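You operate a simulated robot arm through the tools that you are given. There is no shell and no other tool. Be economical: measure what you need, move in short steps, check, and stop when the job is done.

You are at the controls of a simulated robot arm. One attempt, no reset.

TASK
Shut and latch the fridge, clear its alarm and set +4.
Fine: one press of the alarm button, door shut; wait till the green lamp is lit.

It is judged by the outcome, as a careful person would: the job done as asked, and still so three seconds after it is handed in. It fails if anything else is knocked over, pushed out of place, dropped, spilled or broken.

THE ROBOT
A 7-joint arm with a two-finger gripper on a trunk, on a base that drives. Base frame: it is fixed to the floor where the robot stands at the start and does not move with it; the origin is under the middle of the robot, x ahead of it, y to its left, z up. Readings come in mm, rad, newtons and seconds.
With the tool pointing down near the work surface it reaches from about 380 to 800 mm from the robot's upright axis, wherever it stands. Its first joint turns from -2.496 to 2.496 rad. Places, roughly: alarm button [900, -300, 1100]; fridge [1200, -100, 600]; fridge dial [900, -200, 1100]; fridge door [800, -200, 600]; fridge latch [900, 0, 1100]. Payload 2.45 kg.
The TCP is the grasp point between the finger pads, 26 mm short of the fingertips. In the tool frame z runs along the fingers and y along their closing line. Largest opening 96 mm; the body of the gripper starts 69 mm behind the TCP.
Orientation is that of the tool frame in the base frame, as [roll, pitch, yaw] about the fixed x, y, z axes, in that order (R = Rz(yaw) Ry(pitch) Rx(roll)). With the fingers straight down and closing along the base's y, the tool's x points along the base's -x, its y along +y and its z along -z.

THE INTERFACE
- The arm moves only by the tool move_arm. Its arguments are lists of equal length, an entry for each row: "fingers": the finger opening in mm, from 0 to 96; "xyz": the shift along the base's x, y, z in mm, a list of three; "turn": the turn, a rotation vector about the base's x, y, z in rad, a list of three. In form: {"fingers": [fingers, ...], "xyz": [[dx, dy, dz], ...], "turn": [[rx, ry, rz], ...]}. A call has 1 to 10 rows; each row is the pose to reach, as a shift and turn from the pose commanded when the call began. Each row takes 0.2 s and may step no farther than 50 mm and 0.15 rad from the row before; otherwise, or with a gripper value out of range, the whole call is refused. Where a pose cannot be reached the arm comes as near as it can. A force on the tool above 70 N (or 10 N above the force at the start of the call, whichever is more), or a blocked arm, ends the call early, and 0.2 s more pass. Each finger halts on what it meets, pressing with about 25 N; the grip force reading is that of the motor and also rises with nothing between the fingers. The clock runs only during rows and for 0.2 s after the last one: add rows that repeat a pose to give the fingers time. It gives the time, the measured TCP pose, the force on the tool (base axes), the opening and the grip force at its end, in the units of the frame above (readings bear some noise), with the torque about the TCP (base axes, N m) and any sound that the robot's microphone picked up.
- Cameras (640 x 400 px; columns grow to the right, rows downward): "scene" is now at [28.9, 136.6, 1571.2]; the picture's right is [-0.48, -0.88, 0.00], its down [-0.47, 0.26, -0.85] and it looks along [0.74, -0.41, -0.53] (base axes); focal length 282 px, centre (320, 200). "wrist" rides on the gripper at [82, 3, -98] in the tool frame; the picture's right is [-0.04, 1.00, 0.00], its down [-0.73, -0.03, -0.68] and it looks along [-0.68, -0.03, 0.73] (tool axes); focal length 256 px, centre (320, 200). There is no depth. A picture from a camera that has moved, and an enlarged one, comes with that camera's place and axes in the base frame and with its lens.
- camera(camera): a new picture of that camera. It takes no simulated time.
- lift_body(by): slides the trunk up (or, below 0, down) by that many mm; the arm and the scene camera ride with it, the base frame stays. It gives what a move gives, with no picture.
- base_move(legs): drives the robot by 1 to 6 legs, each [ahead, turn to the left] in mm and rad, along the robot's own axes; the way and the turn of a leg run together, so that a leg with both is an arc; at most 1500 mm and 3.142 rad a leg. The arm and the cameras ride along, it lands a little off, and it stops where it bumps. It gives what a move gives.
- pan_tilt(pan, tilt): turns the head with the scene camera to pan (to the left, within 2.705 rad either way) and tilt (down, from -0.506 to 1.204), counted from straight ahead of the robot. It gives what a move gives.
- inspect(camera, box): a new picture of the part [left, top, right, bottom] of that camera's present view, enlarged. It takes no simulated time.
- job_done(): hands the job in; it is judged then, once.

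Work in short steps. Places have to be worked out from the pictures, the camera data and where the tool is seen: move nearer, look again, correct. Check each grasp and each placing, and mend what went wrong. You have 120 turns and 78 pictures in all, those below and enlarged ones among them. Open the gripper and draw the arm clear of the work before you hand the job in, unless the task says otherwise; then end with one line.

The tools are called after "Request:" as name(argument=value, ...) on one line, values as JSON. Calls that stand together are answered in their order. move_arm: Moves the arm, as the interface text tells. Its arguments: {"type":"object","properties":{"fingers":{"type":"array","items":{"type":"number"}},"xyz":{"type":"array","items":{"type":"array","items":{"type":"number"}}},"turn":{"type":"array","items":{"type":"array","items":{"type":"number"}}}},"required":["fingers","xyz","turn"]} The other tools are called the same way: lift_body (by) slides the trunk up or down; base_move (legs) drives the base; pan_tilt (pan, tilt) turns the head that bears the scene camera; camera (camera) takes a picture; inspect (camera, box) takes an enlarged picture of a part of a camera's view; job_done () hands the job in.

At the start:

```text
time_s: 0.0
tcp_pos: [475.9, 103.7, 1294.7]
ee_rot: [3.14, 0.001, 3.14]
wrist_force: [0.4, 0.3, 0.4]
ft_torque: [0.0, 0.03, 0.02]
grip_width: 96.0
grip_force: 0.0
trunk travel left (down, up): [-601.0, 39.0]
robot x, y, heading: [-3.4, -0.3, -0.0]
head pan, tilt: [-0.504, 0.56]
```

scene: 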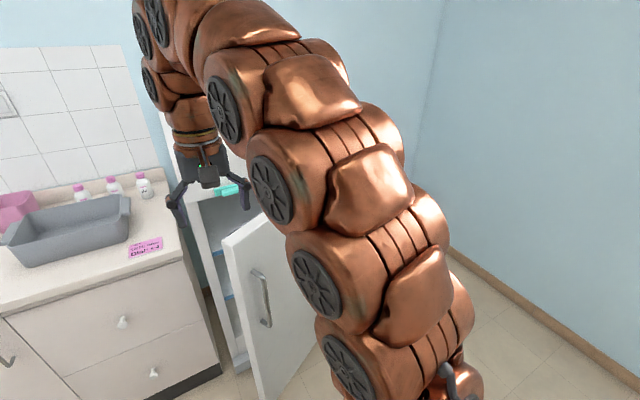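
wrist: 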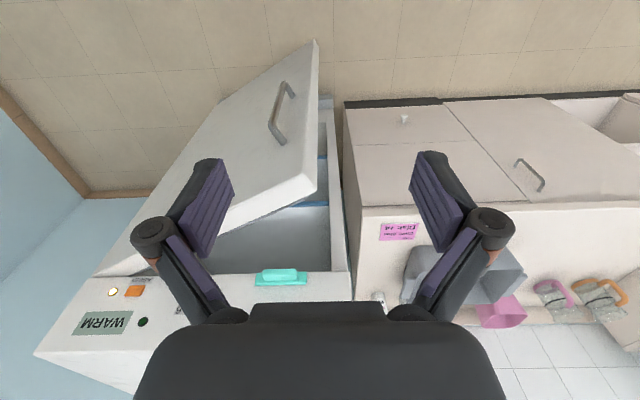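

The fridge door stands ajar, with its hinge on the -y side, and the panel with the latch is on top. I'll look at the panel and door more closely.

Request:
inspect(camera="wrist", box=[20, 220, 360, 400])

Request:
inspect(camera="scene", box=[100, 140, 340, 400])

Request:
inspect(camera="wrist", box=[360, 200, 480, 320])

```text
1.88 times, centred on (190, 310) of wrist
camera zoom: at [394.5, 106.7, 1391.5], right [0.04, 1.0, 0.0], down [0.73, -0.03, 0.68], along [0.68, -0.03, -0.73], focal length 482 px, centre (565, -7)
```

zoom: 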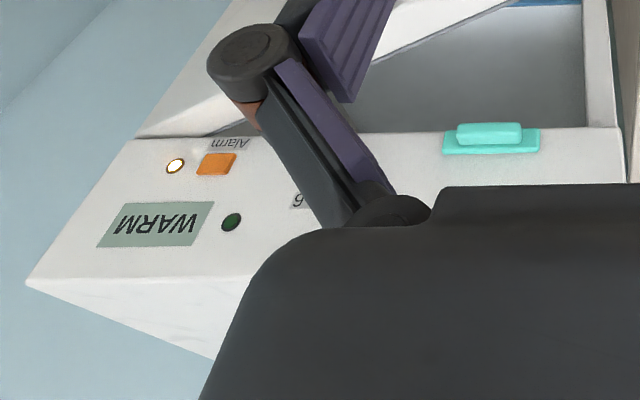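

```text
1.54 times, centred on (220, 270) of scene
camera zoom: at [28.9, 136.6, 1571.2], right [-0.48, -0.88, 0.0], down [-0.47, 0.26, -0.85], along [0.74, -0.41, -0.53], focal length 433 px, centre (474, 92)
```

zoom: 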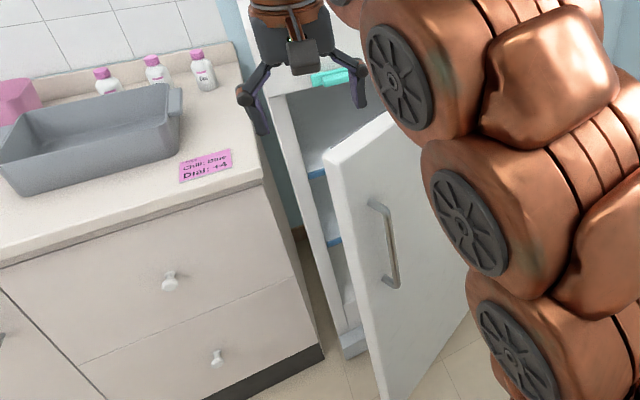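

```text
3.33 times, centred on (420, 260) of wrist
camera zoom: at [394.5, 106.7, 1391.5], right [0.04, 1.0, 0.0], down [0.73, -0.03, 0.68], along [0.68, -0.03, -0.73], focal length 853 px, centre (-13, 0)
```

zoom: 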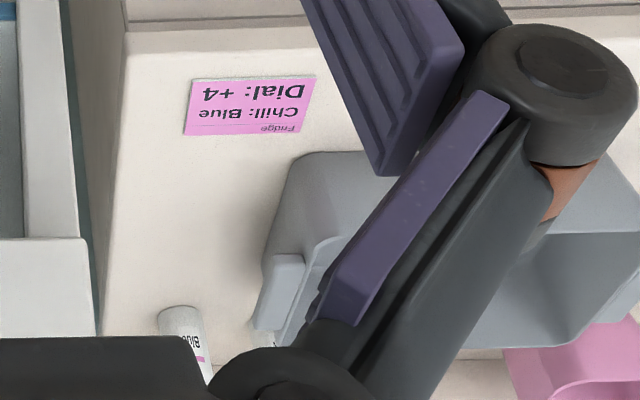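

The panel is the vertical front face at x≈900, z 1086–1240, and the door is about 590 wide and open about 25°. I'll check that nothing sticks out of the interior.

Request:
inspect(camera="wrist", box=[230, 80, 360, 300])

Request:
inspect(camera="scene", box=[190, 180, 290, 400])

```text
1.82 times, centred on (295, 190) of wrist
camera zoom: at [394.5, 106.7, 1391.5], right [0.04, 1.0, 0.0], down [0.73, -0.03, 0.68], along [0.68, -0.03, -0.73], focal length 465 px, centre (366, 218)
```

zoom: 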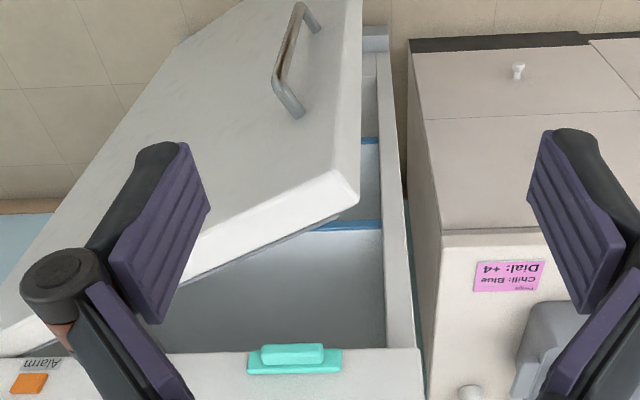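

```text
1.82 times, centred on (240, 290) of scene
camera zoom: at [28.9, 136.6, 1571.2], right [-0.48, -0.88, 0.0], down [-0.47, 0.26, -0.85], along [0.74, -0.41, -0.53], focal length 512 px, centre (466, 36)
```

zoom: 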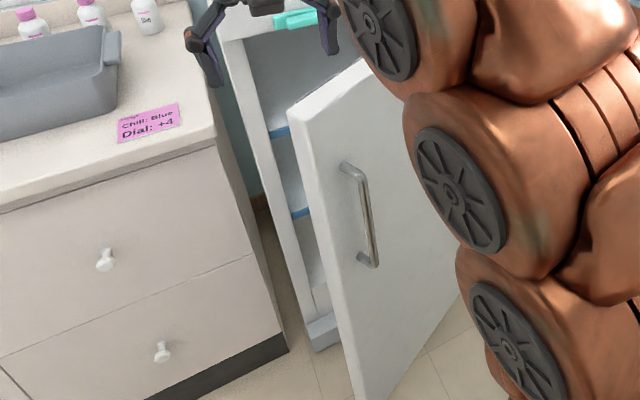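

Nothing visible is obstructing the door. I'll turn the tool to point forward (+x), close the fingers and stay clear of the fridge.

Request:
move_arm(fingers=[80, 60, 40, 20, 0, 0, 0, 0, 0, 0], xyz=[[0, 0, 0], [0, 0, 0], [0, 0, 0], [0, 0, 0], [0, 0, 0], [0, 0, 0], [0, 0, 0], [0, 0, 0], [0, 0, 0], [0, 0, 0]], turn=[[0, -0.15, 0], [0, -0.3, 0], [0, -0.45, 0], [0, -0.6, 0], [0, -0.75, 0], [0, -0.9, 0], [0, -1.05, 0], [0, -1.2, 0], [0, -1.35, 0], [0, -1.5, 0]])

```text
time_s: 2.2
tcp_pos: [501.3, 135.2, 1324.1]
ee_rot: [2.794, 1.42, 2.812]
wrist_force: [-0.6, 2.2, 1.0]
ft_torque: [-0.03, 0.05, -0.14]
grip_width: 0.1
grip_force: 24.8
out of reach, approached as far as the arm can: row 9, 10
trunk travel left (down, up): [-601.0, 39.0]
robot x, y, heading: [2.1, 0.3, 0.005]
head pan, tilt: [-0.504, 0.56]
```

The reach is nearly folded here, so I'll move forward and lower and finish the turn.

Request:
move_arm(fingers=[0, 0, 0, 0], xyz=[[20, -20, -40], [40, -40, -80], [50, -60, -120], [60, -60, -150]], turn=[[0, 0, 0], [0, -0.03, 0], [0, -0.07, 0], [0, -0.07, 0]])

Request:
camera(camera="wrist")

Request:
camera(camera="scene")

```text
time_s: 3.2
tcp_pos: [617.2, 76.8, 1254.1]
ee_rot: [-2.078, 1.57, -2.077]
wrist_force: [-0.1, 0.4, 0.0]
ft_torque: [0.01, -0.01, -0.05]
grip_width: 0.1
grip_force: 25.2
out of reach, approached as far as the arm can: row 1, 2, 3, 4
trunk travel left (down, up): [-601.0, 39.0]
robot x, y, heading: [-0.0, -0.9, -0.006]
head pan, tilt: [-0.504, 0.56]
```

```text
70 pictures are left
camera wrist: at [518.4, 80.3, 1172.3], right [0.0, 1.0, 0.04], down [-0.68, -0.03, 0.73], along [0.73, -0.03, 0.68], focal length 256 px, centre (320, 200)
```

wrist: 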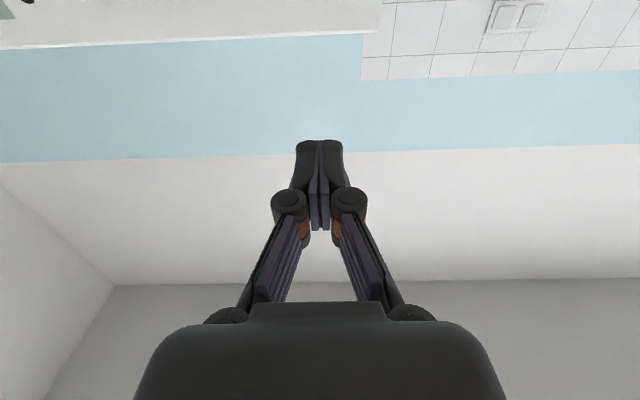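

```text
69 pictures are left
camera scene: at [29.3, 137.3, 1571.1], right [-0.48, -0.88, 0.0], down [-0.47, 0.26, -0.85], along [0.74, -0.41, -0.53], focal length 282 px, centre (320, 200)
```

scene: 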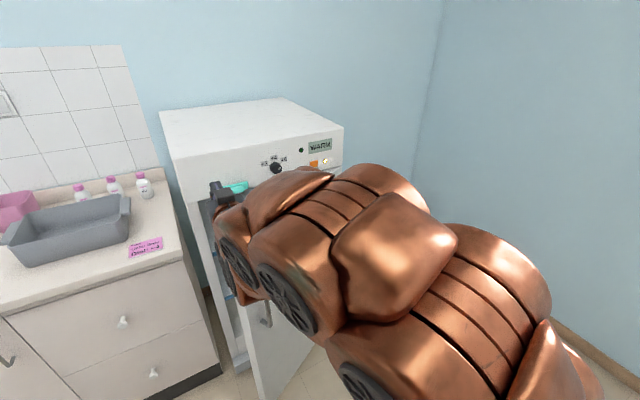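

The tool now points forward at (617, 77, 1254), above the door. I'll back the base off 150 mm and lower the trunk so the fingers are level with the upper part of the door, above the handle.

Request:
base_move(legs=[[-150, 0]])

Request:
lift_body(by=-250)

Request:
camera(camera="scene")

Request:
camera(camera="wrist")

```text
time_s: 4.6
tcp_pos: [465.3, 77.1, 1253.4]
ee_rot: [2.291, 1.569, 2.293]
wrist_force: [-0.4, 0.0, -0.1]
ft_torque: [0.04, -0.03, 0.0]
grip_width: 0.0
grip_force: 25.1
trunk travel left (down, up): [-601.0, 39.0]
robot x, y, heading: [-152.8, -0.6, 0.0]
head pan, tilt: [-0.504, 0.56]
```

```text
time_s: 7.2
tcp_pos: [464.6, 77.0, 1004.8]
ee_rot: [2.184, 1.568, 2.185]
wrist_force: [0.0, 0.1, -0.4]
ft_torque: [-0.02, 0.01, 0.03]
grip_width: 0.0
grip_force: 25.3
trunk travel left (down, up): [-351.0, 289.0]
robot x, y, heading: [-149.5, 0.9, 0.004]
head pan, tilt: [-0.504, 0.56]
```

```text
68 pictures are left
camera scene: at [-122.6, 136.5, 1321.2], right [-0.48, -0.88, 0.0], down [-0.47, 0.26, -0.85], along [0.74, -0.41, -0.53], focal length 282 px, centre (320, 200)
```

scene: 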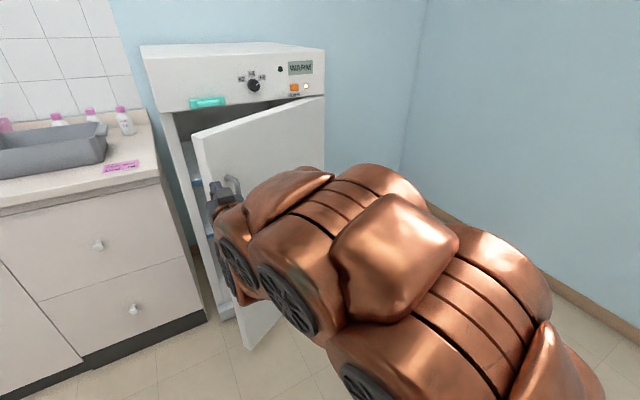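

```text
67 pictures are left
camera wrist: at [366.2, 80.6, 922.7], right [0.0, 1.0, 0.04], down [-0.68, -0.03, 0.73], along [0.73, -0.03, 0.68], focal length 256 px, centre (320, 200)
```

wrist: 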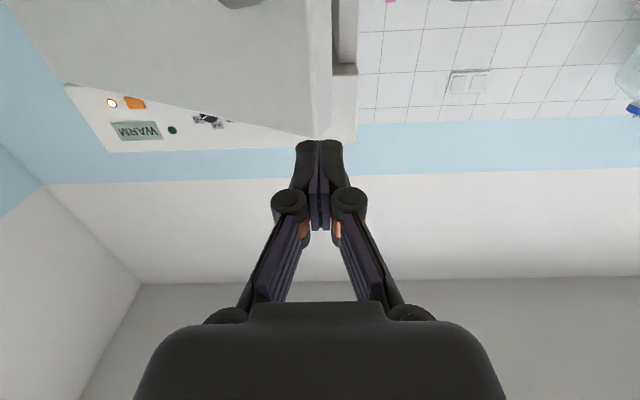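

The panel is now in clear view, so I'll enlarge it.

Request:
inspect(camera="scene", box=[170, 50, 330, 150])

Request:
inspect(camera="scene", box=[225, 55, 289, 100])

```text
4.00 times, centred on (250, 100) of scene
camera zoom: at [-122.6, 136.5, 1321.2], right [-0.48, -0.88, 0.0], down [-0.47, 0.26, -0.85], along [0.74, -0.41, -0.53], focal length 1126 px, centre (600, 600)
```

zoom: 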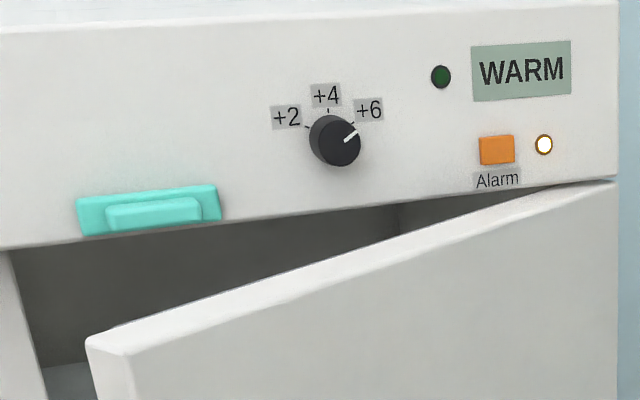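

```text
8.89 times, centred on (257, 78) of scene
camera zoom: at [-122.6, 136.5, 1321.2], right [-0.48, -0.88, 0.0], down [-0.47, 0.26, -0.85], along [0.74, -0.41, -0.53], focal length 2503 px, centre (880, 1289)
```

zoom: 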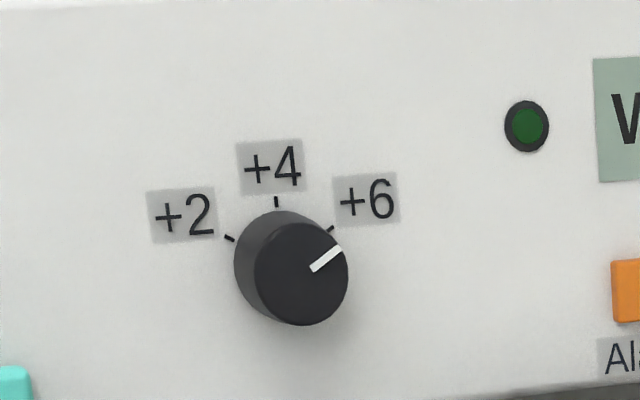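

The dial points at +6 and needs roughly a 55° turn counter-clockwise to reach +4. The latch is a teal slider above the door edge. I'll drive up until the fingertips are just short of the door.

Request:
base_move(legs=[[130, 0]])

Request:
move_arm(fingers=[0, 0, 0, 0, 0], xyz=[[0, -37, 0], [40, -37, 0], [80, -37, 0], [120, -37, 0], [160, -37, 0]], turn=[[0, 0, 0], [0, 0, 0], [0, 0, 0], [0, 0, 0], [0, 0, 0]])

Request:
camera(camera="scene")

```text
time_s: 8.4
tcp_pos: [596.0, 77.4, 1004.8]
ee_rot: [2.205, 1.569, 2.206]
wrist_force: [0.7, -0.5, -0.3]
ft_torque: [0.02, 0.04, 0.0]
grip_width: 0.0
grip_force: 24.8
trunk travel left (down, up): [-351.0, 289.0]
robot x, y, heading: [-17.7, -0.2, 0.007]
head pan, tilt: [-0.504, 0.56]
```

```text
time_s: 9.6
tcp_pos: [755.8, 38.9, 1003.7]
ee_rot: [1.893, 1.569, 1.898]
wrist_force: [0.0, -0.2, 0.0]
ft_torque: [0.0, 0.04, 0.02]
grip_width: 0.0
grip_force: 25.0
out of reach, approached as far as the arm can: row 1
trunk travel left (down, up): [-351.0, 289.0]
robot x, y, heading: [-15.6, -2.0, 0.0]
head pan, tilt: [-0.504, 0.56]
```

```text
64 pictures are left
camera scene: at [7.8, 136.8, 1321.2], right [-0.48, -0.88, 0.0], down [-0.47, 0.26, -0.85], along [0.74, -0.41, -0.53], focal length 282 px, centre (320, 200)
```

scene: 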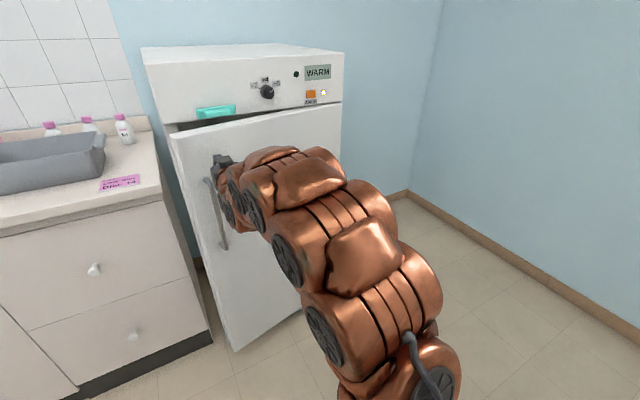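

The door is swinging freely with the push, so I'll keep going in small steps.

Request:
move_arm(fingers=[0, 0, 0, 0, 0], xyz=[[20, 0, 0], [40, 0, 0], [55, 0, 0], [70, 0, 0], [80, 0, 0]], turn=[[0, 0, 0], [0, 0, 0], [0, 0, 0], [0, 0, 0], [0, 0, 0]])

Request:
inspect(camera="scene", box=[130, 40, 370, 190])

```text
time_s: 10.8
tcp_pos: [835.6, 41.3, 1007.1]
ee_rot: [0.921, 1.569, 0.927]
wrist_force: [0.7, -0.8, 0.8]
ft_torque: [-0.01, 0.04, -0.02]
grip_width: 0.2
grip_force: 24.7
trunk travel left (down, up): [-351.0, 289.0]
robot x, y, heading: [-22.2, -2.8, 0.005]
head pan, tilt: [-0.504, 0.56]
```

```text
2.67 times, centred on (250, 115) of scene
camera zoom: at [8.1, 136.8, 1321.2], right [-0.48, -0.88, 0.0], down [-0.47, 0.26, -0.85], along [0.74, -0.41, -0.53], focal length 751 px, centre (507, 427)
```

zoom: 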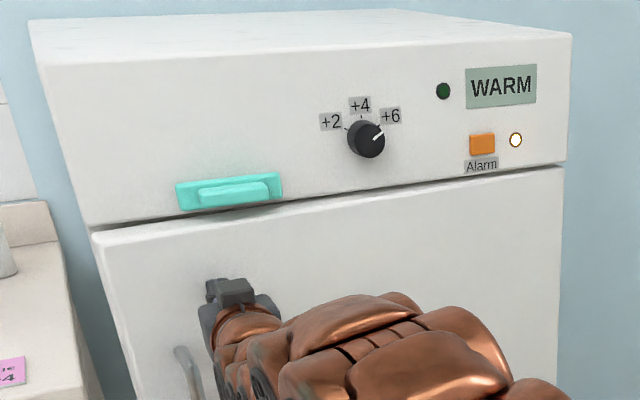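

Nearly shut now. I'll continue a few mm at a time.

Request:
move_arm(fingers=[0, 0, 0, 0, 0, 0], xyz=[[8, 0, 0], [16, 0, 0], [24, 0, 0], [30, 0, 0], [36, 0, 0], [42, 0, 0]], turn=[[0, 0, 0], [0, 0, 0], [0, 0, 0], [0, 0, 0], [0, 0, 0], [0, 0, 0]])

Request:
inspect(camera="scene", box=[130, 40, 370, 190])

```text
time_s: 12.2
tcp_pos: [874.8, 42.1, 1005.5]
ee_rot: [2.744, 1.568, 2.748]
wrist_force: [-48.5, -1.1, -6.7]
ft_torque: [0.11, 0.0, 0.01]
grip_width: 6.1
grip_force: 29.0
trunk travel left (down, up): [-351.0, 289.0]
robot x, y, heading: [-21.9, 2.8, 0.004]
head pan, tilt: [-0.504, 0.56]
```

```text
2.67 times, centred on (250, 115) of scene
camera zoom: at [5.1, 136.7, 1321.1], right [-0.48, -0.88, 0.0], down [-0.46, 0.26, -0.85], along [0.74, -0.41, -0.53], focal length 751 px, centre (507, 427)
```

zoom: 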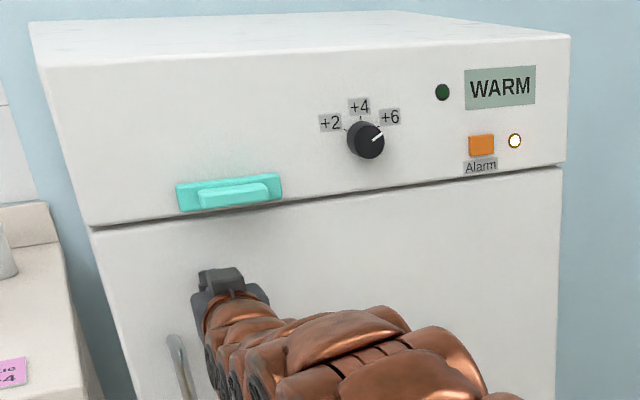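

There is 48 N of resistance and the door looks flush with the panel at x≈900, so it is shut. I'll back off, raise to the latch and check that the door stays closed.

Request:
move_arm(fingers=[0, 0, 0, 0, 0], xyz=[[-10, 0, 0], [-40, 0, 0], [-80, 0, 0], [-110, -10, 40], [-110, -40, 80]], turn=[[0, 0, 0], [0, 0, 0], [0, 0, 0], [0, 0, 0], [0, 0, 0]])

Request:
camera(camera="wrist")

Request:
inspect(camera="scene", box=[130, 40, 370, 190])

```text
refused: row 4 steps farther than a row can; nothing moved
```

```text
61 pictures are left
camera wrist: at [776.4, 44.6, 922.8], right [0.0, 1.0, 0.04], down [-0.68, -0.03, 0.74], along [0.74, -0.03, 0.68], focal length 256 px, centre (320, 200)
```

wrist: 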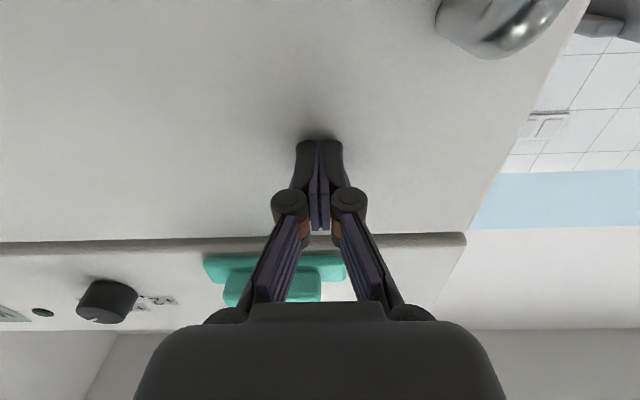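

```text
2.67 times, centred on (250, 115) of scene
camera zoom: at [5.1, 136.7, 1321.1], right [-0.48, -0.88, 0.0], down [-0.46, 0.26, -0.85], along [0.74, -0.41, -0.53], focal length 751 px, centre (507, 427)
```

zoom: 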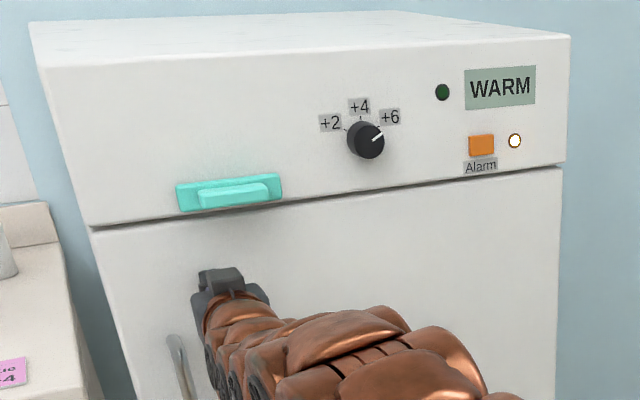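

I'll retreat with legal step sizes.

Request:
move_arm(fingers=[0, 0, 0, 0, 0, 0], xyz=[[-10, 0, 0], [-40, 0, 0], [-80, 0, 0], [-100, -10, 40], [-100, -30, 80], [-100, -42, 120]], turn=[[0, 0, 0], [0, 0, 0], [0, 0, 0], [0, 0, 0], [0, 0, 0], [0, 0, 0]])

Request:
camera(camera="wrist")

Request:
inspect(camera="scene", box=[130, 40, 370, 190])

```text
time_s: 13.6
tcp_pos: [778.9, 0.3, 1123.9]
ee_rot: [2.931, 1.568, 2.934]
wrist_force: [0.7, -0.3, -0.6]
ft_torque: [0.0, -0.03, -0.05]
grip_width: 0.1
grip_force: 28.8
trunk travel left (down, up): [-351.0, 289.0]
robot x, y, heading: [-20.9, 0.5, 0.003]
head pan, tilt: [-0.504, 0.56]
```

```text
59 pictures are left
camera wrist: at [680.8, 3.3, 1042.3], right [0.0, 1.0, 0.04], down [-0.68, -0.03, 0.73], along [0.74, -0.03, 0.68], focal length 256 px, centre (320, 200)
```

wrist: 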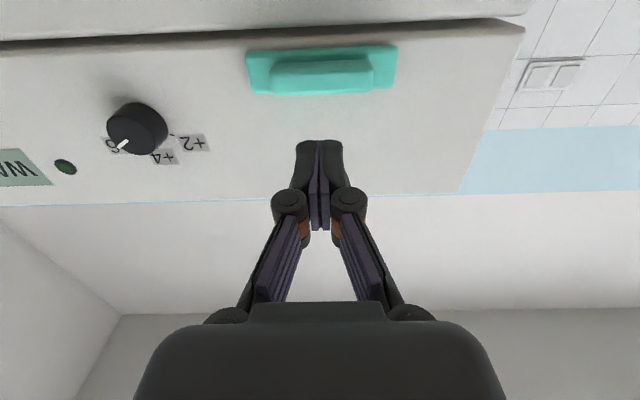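

```text
2.67 times, centred on (250, 115) of scene
camera zoom: at [8.3, 136.9, 1321.2], right [-0.48, -0.88, 0.0], down [-0.47, 0.26, -0.85], along [0.74, -0.41, -0.53], focal length 751 px, centre (507, 427)
```

zoom: 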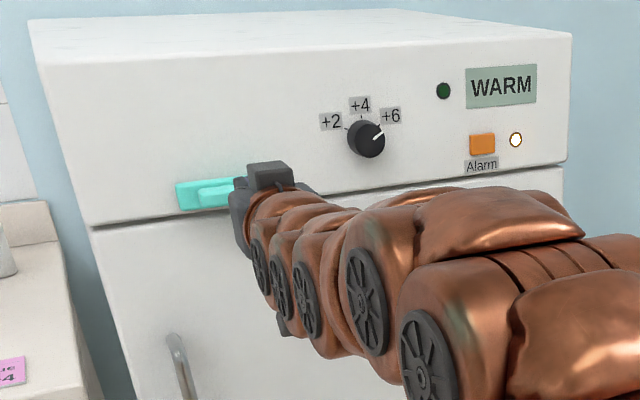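

The door stays shut. The latch plate spans z≈1089–1118 and y≈-55..60, with a ridge on it. I'll put the closed fingertips just above the ridge and look before pressing it down.

Request:
move_arm(fingers=[0, 0, 0, 0], xyz=[[0, 2, 25], [40, 2, 25], [75, 2, 25], [88, 2, 25]], turn=[[0, 0, 0], [0, 0, 0], [0, 0, 0], [0, 0, 0]])

Request:
camera(camera="wrist")

```text
time_s: 14.6
tcp_pos: [865.7, 2.0, 1149.0]
ee_rot: [2.734, 1.569, 2.738]
wrist_force: [-0.2, -0.6, 0.8]
ft_torque: [0.03, 0.01, 0.01]
grip_width: 0.1
grip_force: 28.2
trunk travel left (down, up): [-351.0, 289.0]
robot x, y, heading: [-26.0, 0.0, 0.004]
head pan, tilt: [-0.504, 0.56]
```

```text
57 pictures are left
camera wrist: at [767.3, 5.5, 1067.1], right [0.0, 1.0, 0.04], down [-0.68, -0.03, 0.73], along [0.74, -0.03, 0.68], focal length 256 px, centre (320, 200)
```

wrist: 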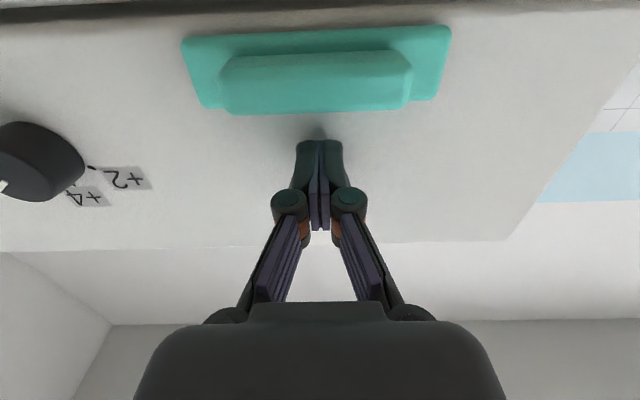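

The fingertips are just above the latch, a few mm off the panel. I'll press down in small steps and watch the force.

Request:
move_arm(fingers=[0, 0, 0, 0, 0, 0], xyz=[[0, 0, -10], [0, 0, -18], [0, 0, -24], [0, 0, -30], [0, 0, -36], [0, 0, -42]], turn=[[0, 0, 0], [0, 0, 0], [0, 0, 0], [0, 0, 0], [0, 0, 0], [0, 0, 0]])

Request:
camera(camera="wrist")

```text
time_s: 15.9
tcp_pos: [863.2, 2.0, 1129.4]
ee_rot: [0.011, 1.539, 0.014]
wrist_force: [4.7, -1.0, 9.9]
ft_torque: [-0.02, -0.25, 0.0]
grip_width: 5.9
grip_force: 28.2
trunk travel left (down, up): [-351.0, 289.0]
robot x, y, heading: [-21.1, 2.4, 0.001]
head pan, tilt: [-0.504, 0.56]
stopped in row 6: the force on the tool passed its limit at 76 N (the readings are from after the stop); the commanded pose is now the measured one
```

```text
56 pictures are left
camera wrist: at [767.6, 5.7, 1043.2], right [-0.01, 1.0, 0.04], down [-0.7, -0.03, 0.71], along [0.71, -0.02, 0.7], focal length 256 px, centre (320, 200)
```

wrist: 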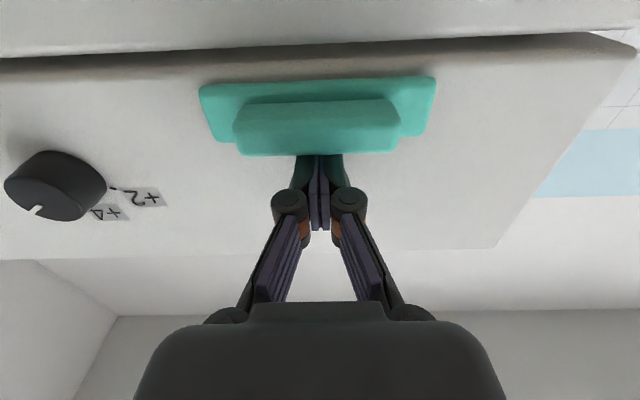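

At 76 N the latch did not slide down. I'll pull back and look at it closely to see how it works.

Request:
move_arm(fingers=[0, 0, 0, 0, 0, 0], xyz=[[-10, 0, 10], [-50, 0, 20], [-90, -30, 20], [-100, -75, 20], [-100, -120, 20], [-100, -160, 20]], turn=[[0, 0, 0], [0, 0, 0], [0, 0, 0], [0, 0, 0], [0, 0, 0], [0, 0, 0]])

Request:
inspect(camera="scene", box=[180, 90, 260, 140])

Request:
inspect(camera="wrist", box=[320, 0, 640, 200])

```text
time_s: 17.3
tcp_pos: [762.9, -159.8, 1146.3]
ee_rot: [0.089, 1.547, 0.091]
wrist_force: [0.8, 0.1, 0.1]
ft_torque: [0.0, -0.1, -0.05]
grip_width: 0.3
grip_force: 28.2
trunk travel left (down, up): [-351.0, 289.0]
robot x, y, heading: [-18.3, 0.1, 0.001]
head pan, tilt: [-0.504, 0.56]
```

```text
8.00 times, centred on (220, 115) of scene
camera zoom: at [9.5, 136.5, 1321.1], right [-0.48, -0.88, 0.0], down [-0.47, 0.26, -0.85], along [0.74, -0.41, -0.53], focal length 2252 px, centre (1120, 880)
```

zoom: 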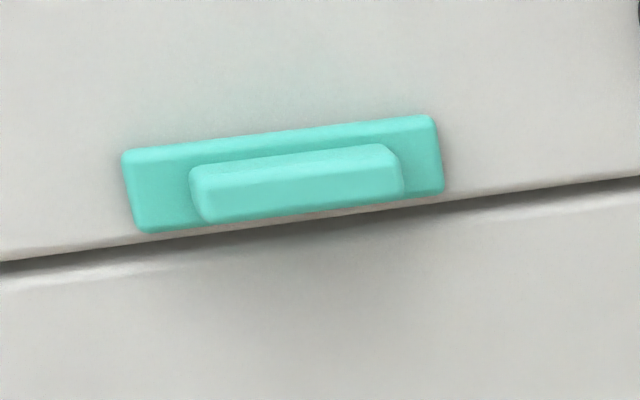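

```text
2.00 times, centred on (480, 100) of wrist
camera zoom: at [667.0, -156.5, 1061.5], right [0.0, 1.0, 0.04], down [-0.7, -0.03, 0.72], along [0.72, -0.03, 0.7], focal length 512 px, centre (0, 400)
```

zoom: 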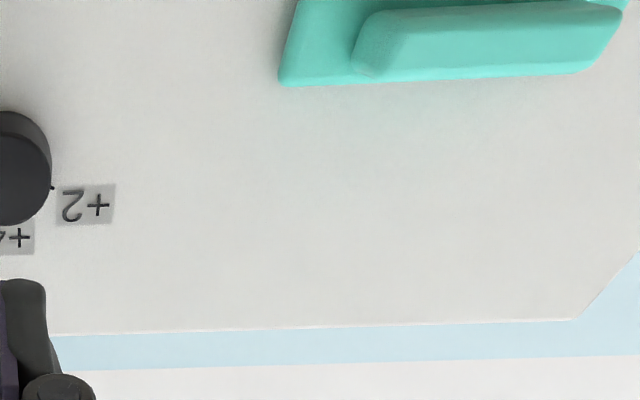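

I need to know whether the door sits truly flush with the panel, so I'll look at its free-edge corner and the right side.

Request:
inspect(camera="scene", box=[140, 100, 204, 140])

Request:
camera(camera="scene")

```text
10.00 times, centred on (172, 120) of scene
camera zoom: at [9.5, 136.5, 1321.1], right [-0.48, -0.88, 0.0], down [-0.47, 0.26, -0.85], along [0.74, -0.41, -0.53], focal length 2816 px, centre (1800, 1000)
```

zoom: 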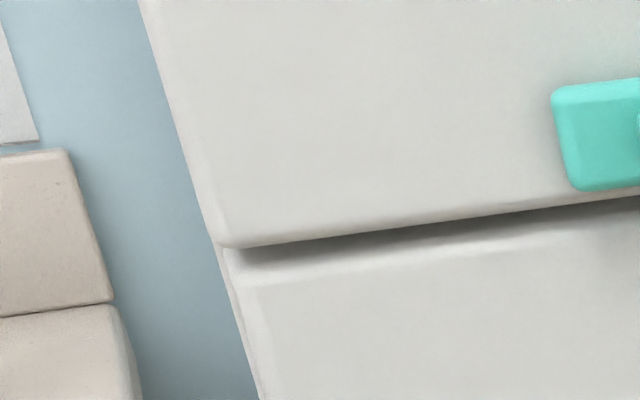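

```text
52 pictures are left
camera scene: at [9.5, 136.5, 1321.1], right [-0.48, -0.88, 0.0], down [-0.47, 0.26, -0.85], along [0.74, -0.41, -0.53], focal length 282 px, centre (320, 200)
```

scene: 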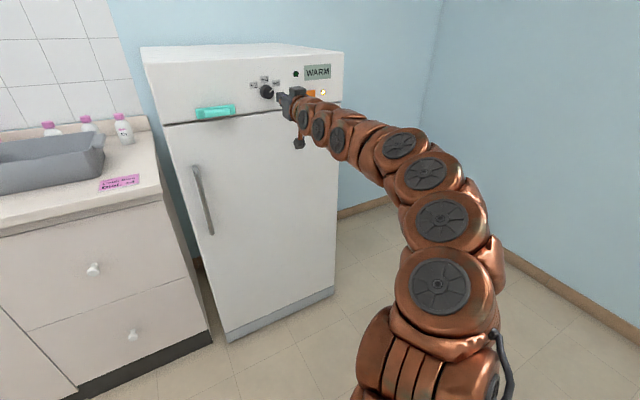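

The door is flush. The latch is symmetric about its centre with a centred thumb-grip, so it may be a turn-button that rotates across the seam. I'll open the fingers and line up in front of it to grip the ridge end to end.

Request:
move_arm(fingers=[20, 40, 60, 80, 96, 96], xyz=[[0, 40, -10], [0, 80, -20], [0, 120, -30], [0, 160, -43], [20, 160, -43], [20, 160, -43]], turn=[[0, 0.025, 0], [0, 0.025, 0], [0, 0.025, 0], [0, 0.025, 0], [0, 0.025, 0], [0, 0.025, 0]])

Request:
camera(camera="wrist")

```text
time_s: 18.7
tcp_pos: [783.4, 3.0, 1102.9]
ee_rot: [1.168, 1.569, 1.17]
wrist_force: [-0.1, 0.2, -0.6]
ft_torque: [0.03, 0.0, 0.03]
grip_width: 96.1
grip_force: 0.1
trunk travel left (down, up): [-351.0, 289.0]
robot x, y, heading: [-19.0, 0.4, 0.01]
head pan, tilt: [-0.504, 0.56]
```

```text
51 pictures are left
camera wrist: at [685.1, 5.6, 1021.1], right [0.0, 1.0, 0.04], down [-0.68, -0.03, 0.73], along [0.73, -0.03, 0.68], focal length 256 px, centre (320, 200)
```

wrist: 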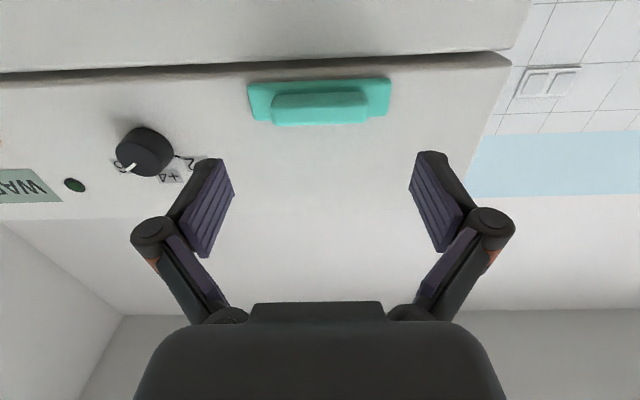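

The ridge is about 75 mm long, centred at y≈2, z≈1105, and fits between the fingers. I'll advance until the tips straddle it.

Request:
move_arm(fingers=[96, 96, 96], xyz=[[35, -1, 2], [65, -1, 2], [78, -1, 2]], turn=[[0, 0, 0], [0, 0, 0], [0, 0, 0]])

Request:
camera(camera="wrist")

```text
time_s: 19.5
tcp_pos: [862.4, 0.1, 1105.6]
ee_rot: [0.668, 1.57, 0.672]
wrist_force: [0.0, 0.0, -0.4]
ft_torque: [0.03, 0.03, -0.01]
grip_width: 96.3
grip_force: 0.1
trunk travel left (down, up): [-351.0, 289.0]
robot x, y, heading: [-15.7, -1.1, 0.008]
head pan, tilt: [-0.504, 0.56]
```

```text
50 pictures are left
camera wrist: at [763.4, 4.5, 1022.1], right [0.0, 1.0, 0.04], down [-0.68, -0.03, 0.73], along [0.73, -0.03, 0.68], focal length 256 px, centre (320, 200)
```

wrist: 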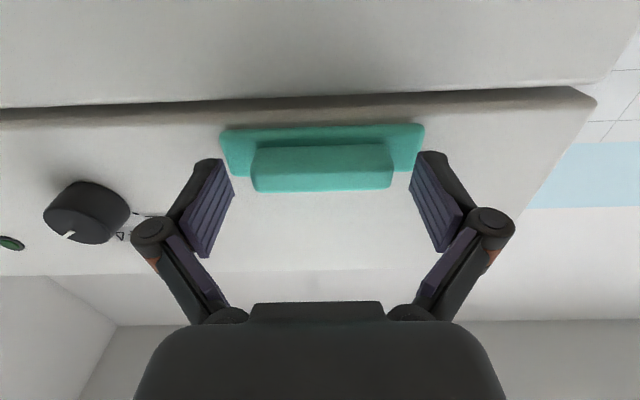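

The fingertips flank the ridge. I'll close on it.

Request:
move_arm(fingers=[85, 75, 65, 65], xyz=[[2, 0, 0], [2, 0, 0], [2, 0, 0], [2, 0, 0]], turn=[[0, 0, 0], [0, 0, 0], [0, 0, 0], [0, 0, 0]])

Request:
camera(camera="wrist")

```text
time_s: 20.5
tcp_pos: [863.4, 2.2, 1103.6]
ee_rot: [0.41, 1.568, 0.412]
wrist_force: [0.1, 1.9, 1.4]
ft_torque: [-0.03, -0.14, 0.26]
grip_width: 72.1
grip_force: 41.8
trunk travel left (down, up): [-351.0, 289.0]
robot x, y, heading: [-19.3, 0.1, 0.003]
head pan, tilt: [-0.504, 0.56]
```

```text
49 pictures are left
camera wrist: at [765.2, 5.3, 1022.3], right [0.0, 1.0, 0.04], down [-0.68, -0.03, 0.73], along [0.73, -0.02, 0.68], focal length 256 px, centre (320, 200)
```

wrist: 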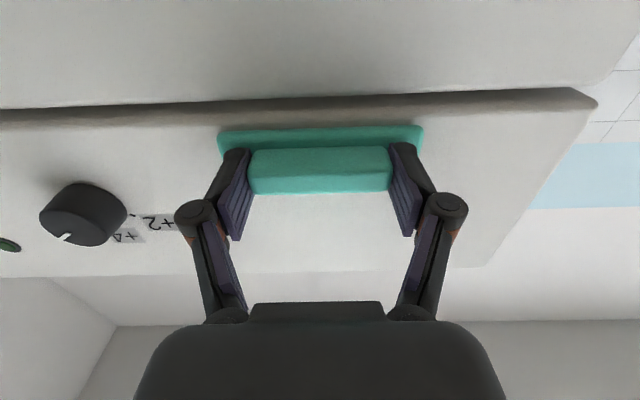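

Gripped, opening 72 mm. First I'll probe with a small rotation about x and read the torque.

Request:
move_arm(fingers=[65, 65], xyz=[[0, 0, 0], [0, 0, 0]], turn=[[0.08, 0, 0], [0.08, 0, 0]])

Request:
move_arm(fingers=[65, 65, 65], xyz=[[0, 0, 0], [0, 0, 0], [0, 0, 0]], turn=[[-0.08, 0, 0], [-0.16, 0, 0], [-0.16, 0, 0]])

Request:
move_arm(fingers=[65, 65], xyz=[[0, 5, 0], [0, 10, 0]], turn=[[0.08, 0, 0], [0.08, 0, 0]])

Request:
move_arm(fingers=[65, 65, 65, 65], xyz=[[0, -5, 0], [0, -10, 0], [0, -15, 0], [0, -20, 0]], turn=[[0, 0, 0], [0, 0, 0], [0, 0, 0], [0, 0, 0]])

Request:
camera(camera="wrist")

```text
time_s: 21.1
tcp_pos: [862.6, 2.0, 1103.9]
ee_rot: [1.57, 1.488, 1.572]
wrist_force: [0.4, 4.1, -2.5]
ft_torque: [-0.56, -0.06, 0.26]
grip_width: 73.0
grip_force: 31.4
trunk travel left (down, up): [-351.0, 289.0]
robot x, y, heading: [-17.8, 1.7, 0.002]
head pan, tilt: [-0.504, 0.56]
```

```text
time_s: 21.9
tcp_pos: [863.2, 1.7, 1103.9]
ee_rot: [-1.576, 1.492, -1.572]
wrist_force: [-13.6, 5.9, -9.1]
ft_torque: [0.06, 0.15, 0.25]
grip_width: 72.7
grip_force: 45.1
trunk travel left (down, up): [-351.0, 289.0]
robot x, y, heading: [-20.3, -0.5, 0.001]
head pan, tilt: [-0.504, 0.56]
```

```text
time_s: 22.5
tcp_pos: [863.2, 1.9, 1102.7]
ee_rot: [1.571, 1.565, 1.569]
wrist_force: [-0.9, -34.1, -8.7]
ft_torque: [0.02, 0.51, -1.18]
grip_width: 72.9
grip_force: 44.9
trunk travel left (down, up): [-351.0, 289.0]
robot x, y, heading: [-19.4, 2.8, -0.0]
head pan, tilt: [-0.504, 0.56]
```

```text
time_s: 23.5
tcp_pos: [864.7, 1.4, 1105.0]
ee_rot: [-1.07, 1.564, -1.056]
wrist_force: [-2.1, 31.1, -7.7]
ft_torque: [0.12, -0.48, 1.32]
grip_width: 71.7
grip_force: 45.2
trunk travel left (down, up): [-351.0, 289.0]
robot x, y, heading: [-17.4, -0.2, 0.011]
head pan, tilt: [-0.504, 0.56]
```

```text
48 pictures are left
camera wrist: at [766.1, 3.5, 1023.3], right [-0.01, 1.0, 0.03], down [-0.68, -0.03, 0.73], along [0.73, -0.01, 0.68], focal length 256 px, centre (320, 200)
```

wrist: 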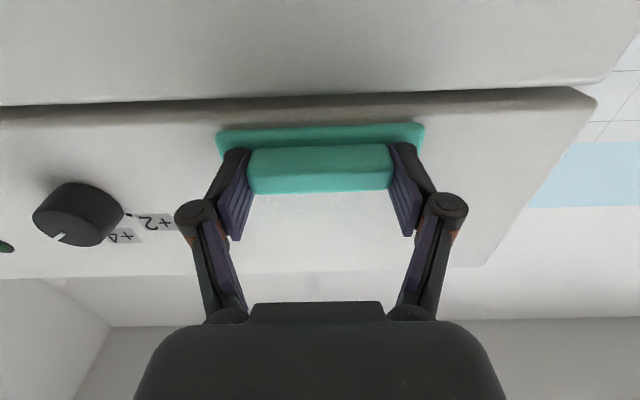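

Sideways is rigid and rotation gives nothing clear. From the same grip I'll probe up, then down, then in.

Request:
move_arm(fingers=[65, 65, 65, 65], xyz=[[0, 10, 4], [0, 20, 8], [0, 20, 12], [0, 20, 12]], turn=[[0, 0, 0], [0, 0, 0], [0, 0, 0], [0, 0, 0]])

Request:
move_arm(fingers=[65, 65, 65, 65], xyz=[[0, 0, -6], [0, 0, -12], [0, 0, -18], [0, 0, -24]], turn=[[0, 0, 0], [0, 0, 0], [0, 0, 0], [0, 0, 0]])

Request:
camera(camera="wrist")

```text
time_s: 24.4
tcp_pos: [864.4, 1.1, 1106.8]
ee_rot: [2.952, 1.551, 2.946]
wrist_force: [-9.0, -8.9, -8.7]
ft_torque: [-0.51, -0.56, 0.96]
grip_width: 71.9
grip_force: 45.4
trunk travel left (down, up): [-351.0, 289.0]
robot x, y, heading: [-18.2, -2.6, -0.005]
head pan, tilt: [-0.504, 0.56]
stopped in row 4: the force on the tool passed its limit at 72 N (the readings are from after the stop); the commanded pose is now the measured one
```

```text
time_s: 25.4
tcp_pos: [864.0, 2.7, 1084.0]
ee_rot: [2.826, 1.555, 2.82]
wrist_force: [11.7, -9.2, 17.5]
ft_torque: [-0.02, 0.35, -0.19]
grip_width: 71.9
grip_force: 34.5
trunk travel left (down, up): [-351.0, 289.0]
robot x, y, heading: [-21.8, 1.5, -0.002]
head pan, tilt: [-0.504, 0.56]
```

```text
47 pictures are left
camera wrist: at [764.7, 6.8, 1004.3], right [0.01, 1.0, 0.04], down [-0.67, -0.03, 0.74], along [0.74, -0.03, 0.67], focal length 256 px, centre (320, 200)
```

wrist: 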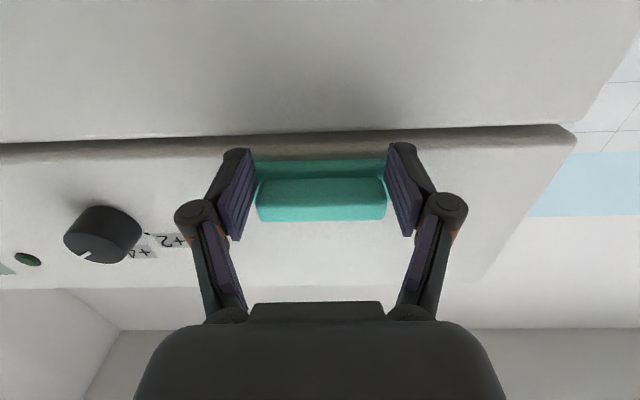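

Fingers slid along the ridge, so the latch resists both up and down. Next I'll open, back off, close the fingers and press the latch inwards.

Request:
move_arm(fingers=[80, 96, 96, 60, 20, 0, 0, 0], xyz=[[0, 0, 10], [-10, 0, 20], [-50, 0, 20], [-50, 0, 20], [-50, 0, 20], [-50, 0, 20], [-50, 0, 20], [-45, 0, 20]], turn=[[0, 0, 0], [0, 0, 0], [0, 0.01, 0], [0, 0.01, 0], [0, 0.01, 0], [0, 0.01, 0], [0, 0.01, 0], [0, 0.01, 0]])

Request:
camera(camera="wrist")

Request:
inspect(camera="scene", box=[170, 80, 270, 142])

```text
time_s: 27.2
tcp_pos: [820.3, 3.0, 1104.4]
ee_rot: [3.016, 1.544, 3.012]
wrist_force: [0.3, 0.1, 0.8]
ft_torque: [0.0, 0.02, -0.02]
grip_width: 0.2
grip_force: 9.1
trunk travel left (down, up): [-351.0, 289.0]
robot x, y, heading: [-20.9, -1.7, 0.004]
head pan, tilt: [-0.504, 0.56]
```

```text
46 pictures are left
camera wrist: at [719.9, 6.7, 1024.8], right [0.01, 1.0, 0.04], down [-0.66, -0.03, 0.75], along [0.75, -0.03, 0.66], focal length 256 px, centre (320, 200)
```

wrist: 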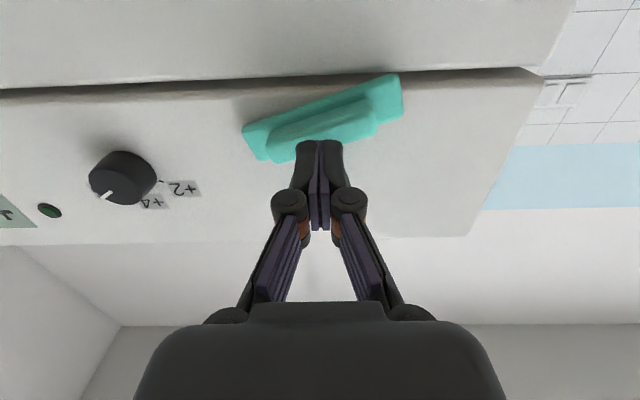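

```text
6.40 times, centred on (220, 111) of scene
camera zoom: at [8.7, 136.6, 1321.2], right [-0.48, -0.87, 0.0], down [-0.47, 0.26, -0.85], along [0.74, -0.41, -0.53], focal length 1802 px, centre (960, 770)
```

zoom: 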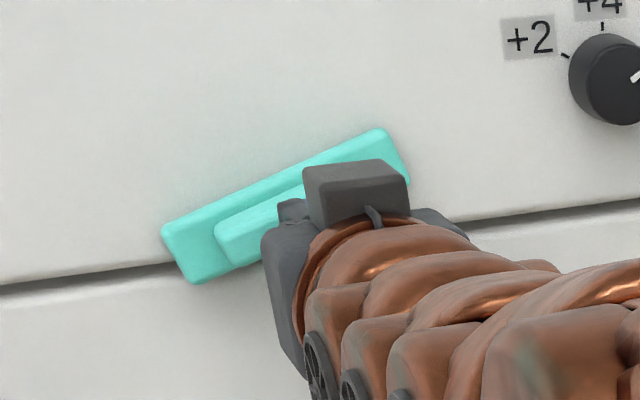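

The latch has rotated: its left (+y) end is now about 20° down, so it is a turn-button. I'll roll the tool to match, grip the ridge again and keep turning the same way.

Request:
move_arm(fingers=[20, 50, 80, 96, 96], xyz=[[-20, 0, 0], [-20, 0, 0], [-20, 0, 0], [-20, 0, 0], [-20, 0, 0]], turn=[[-0.12, 0, 0], [-0.24, 0, 0], [-0.35, 0, 0], [-0.35, 0, 0], [-0.35, 0, 0]])

Request:
camera(camera="wrist")

```text
time_s: 28.4
tcp_pos: [799.7, 3.7, 1104.2]
ee_rot: [-1.636, 1.225, -1.646]
wrist_force: [-0.2, 0.2, 0.1]
ft_torque: [-0.07, -0.01, -0.02]
grip_width: 95.5
grip_force: 0.0
trunk travel left (down, up): [-351.0, 289.0]
robot x, y, heading: [-19.0, 1.3, -0.001]
head pan, tilt: [-0.504, 0.56]
```

```text
44 pictures are left
camera wrist: at [698.8, -20.0, 1027.8], right [0.01, 0.95, -0.3], down [-0.66, 0.23, 0.71], along [0.75, 0.2, 0.63], focal length 256 px, centre (320, 200)
```

wrist: 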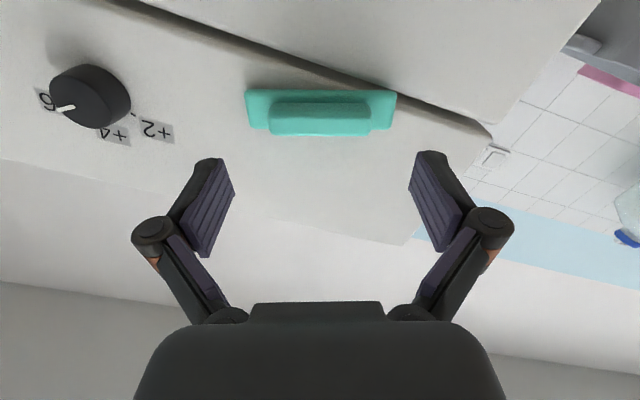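

The tool is aligned with the latch. I'll advance and grip.

Request:
move_arm(fingers=[96, 96, 75, 65, 65, 65], xyz=[[35, 0, 0], [64, 0, -1], [64, 0, -1], [64, 0, -1], [64, 0, -1], [64, 0, -1]], turn=[[0, 0, 0], [0, 0, 0], [0, 0, 0], [0, 0, 0], [0, 0, 0], [0, 0, 0]])

Request:
move_arm(fingers=[65, 65, 65, 65], xyz=[[0, 0, 0], [0, 0, 0], [0, 0, 0], [0, 0, 0]], turn=[[-0.08, 0, 0], [-0.16, 0, 0], [-0.24, 0, 0], [-0.32, 0, 0]])

Request:
camera(camera="wrist")

```text
time_s: 29.8
tcp_pos: [862.6, 2.8, 1102.6]
ee_rot: [-1.634, 1.225, -1.643]
wrist_force: [0.2, -3.1, 4.8]
ft_torque: [0.0, 0.27, -0.26]
grip_width: 72.2
grip_force: 45.0
trunk travel left (down, up): [-351.0, 289.0]
robot x, y, heading: [-18.7, -1.1, -0.002]
head pan, tilt: [-0.504, 0.56]
```

```text
time_s: 30.8
tcp_pos: [860.8, 2.6, 1102.8]
ee_rot: [-1.6, 0.903, -1.613]
wrist_force: [-18.0, -4.2, -3.2]
ft_torque: [-0.01, -0.38, -0.31]
grip_width: 72.2
grip_force: 45.0
trunk travel left (down, up): [-351.0, 289.0]
robot x, y, heading: [-22.2, -2.5, -0.002]
head pan, tilt: [-0.504, 0.56]
```

```text
43 pictures are left
camera wrist: at [762.0, -42.7, 1038.1], right [0.01, 0.81, -0.59], down [-0.66, 0.44, 0.61], along [0.75, 0.38, 0.54], focal length 256 px, centre (320, 200)
```

wrist: 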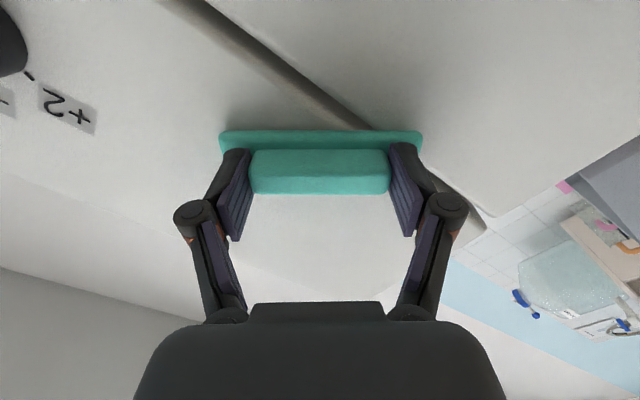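

It turns freely with the grip and is about 38° round. I'll carry on to vertical, 0.9 rad more.

Request:
move_arm(fingers=[65, 65, 65, 65, 65, 65, 65], xyz=[[-1, 0, 0], [-1, 0, 0], [-1, 0, 0], [-1, 0, 0], [-1, 0, 0], [-1, 0, 0], [-1, 0, 0]], turn=[[-0.13, 0, 0], [-0.26, 0, 0], [-0.39, 0, 0], [-0.52, 0, 0], [-0.65, 0, 0], [-0.78, 0, 0], [-0.9, 0, 0]])

Request:
camera(camera="wrist")

Request:
inspect(camera="scene", box=[130, 40, 370, 190])

```text
time_s: 32.4
tcp_pos: [862.9, 3.7, 1101.5]
ee_rot: [-1.569, 0.003, -1.595]
wrist_force: [-16.8, -1.1, -15.4]
ft_torque: [0.0, 0.18, 0.31]
grip_width: 72.2
grip_force: 45.1
trunk travel left (down, up): [-351.0, 289.0]
robot x, y, heading: [-22.8, 2.2, -0.002]
head pan, tilt: [-0.504, 0.56]
```

```text
42 pictures are left
camera wrist: at [762.3, -75.6, 1097.9], right [0.0, 0.04, -1.0], down [-0.66, 0.75, 0.03], along [0.75, 0.66, 0.03], focal length 256 px, centre (320, 200)
```

wrist: 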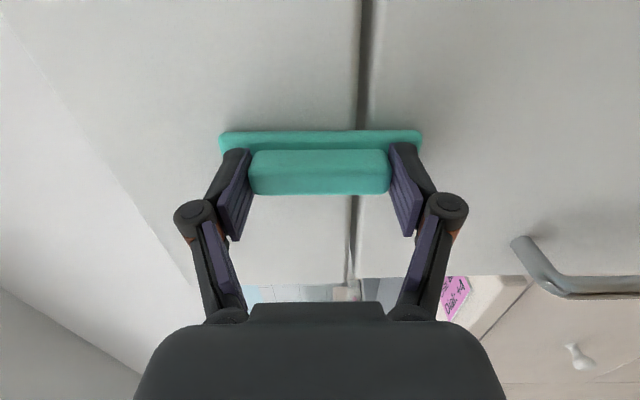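

```text
2.67 times, centred on (250, 115) of scene
camera zoom: at [8.4, 136.4, 1321.1], right [-0.48, -0.87, 0.0], down [-0.47, 0.26, -0.85], along [0.74, -0.41, -0.53], focal length 751 px, centre (507, 427)
```

zoom: 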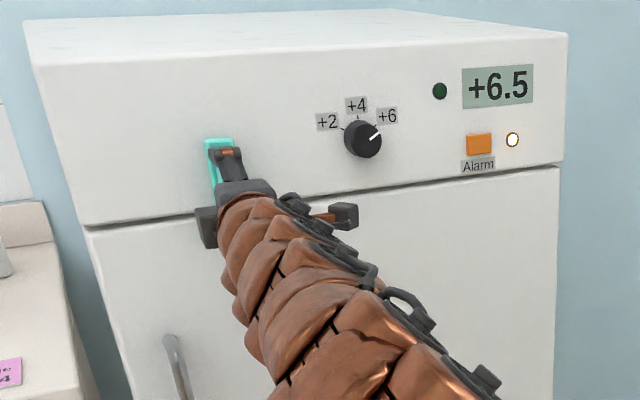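

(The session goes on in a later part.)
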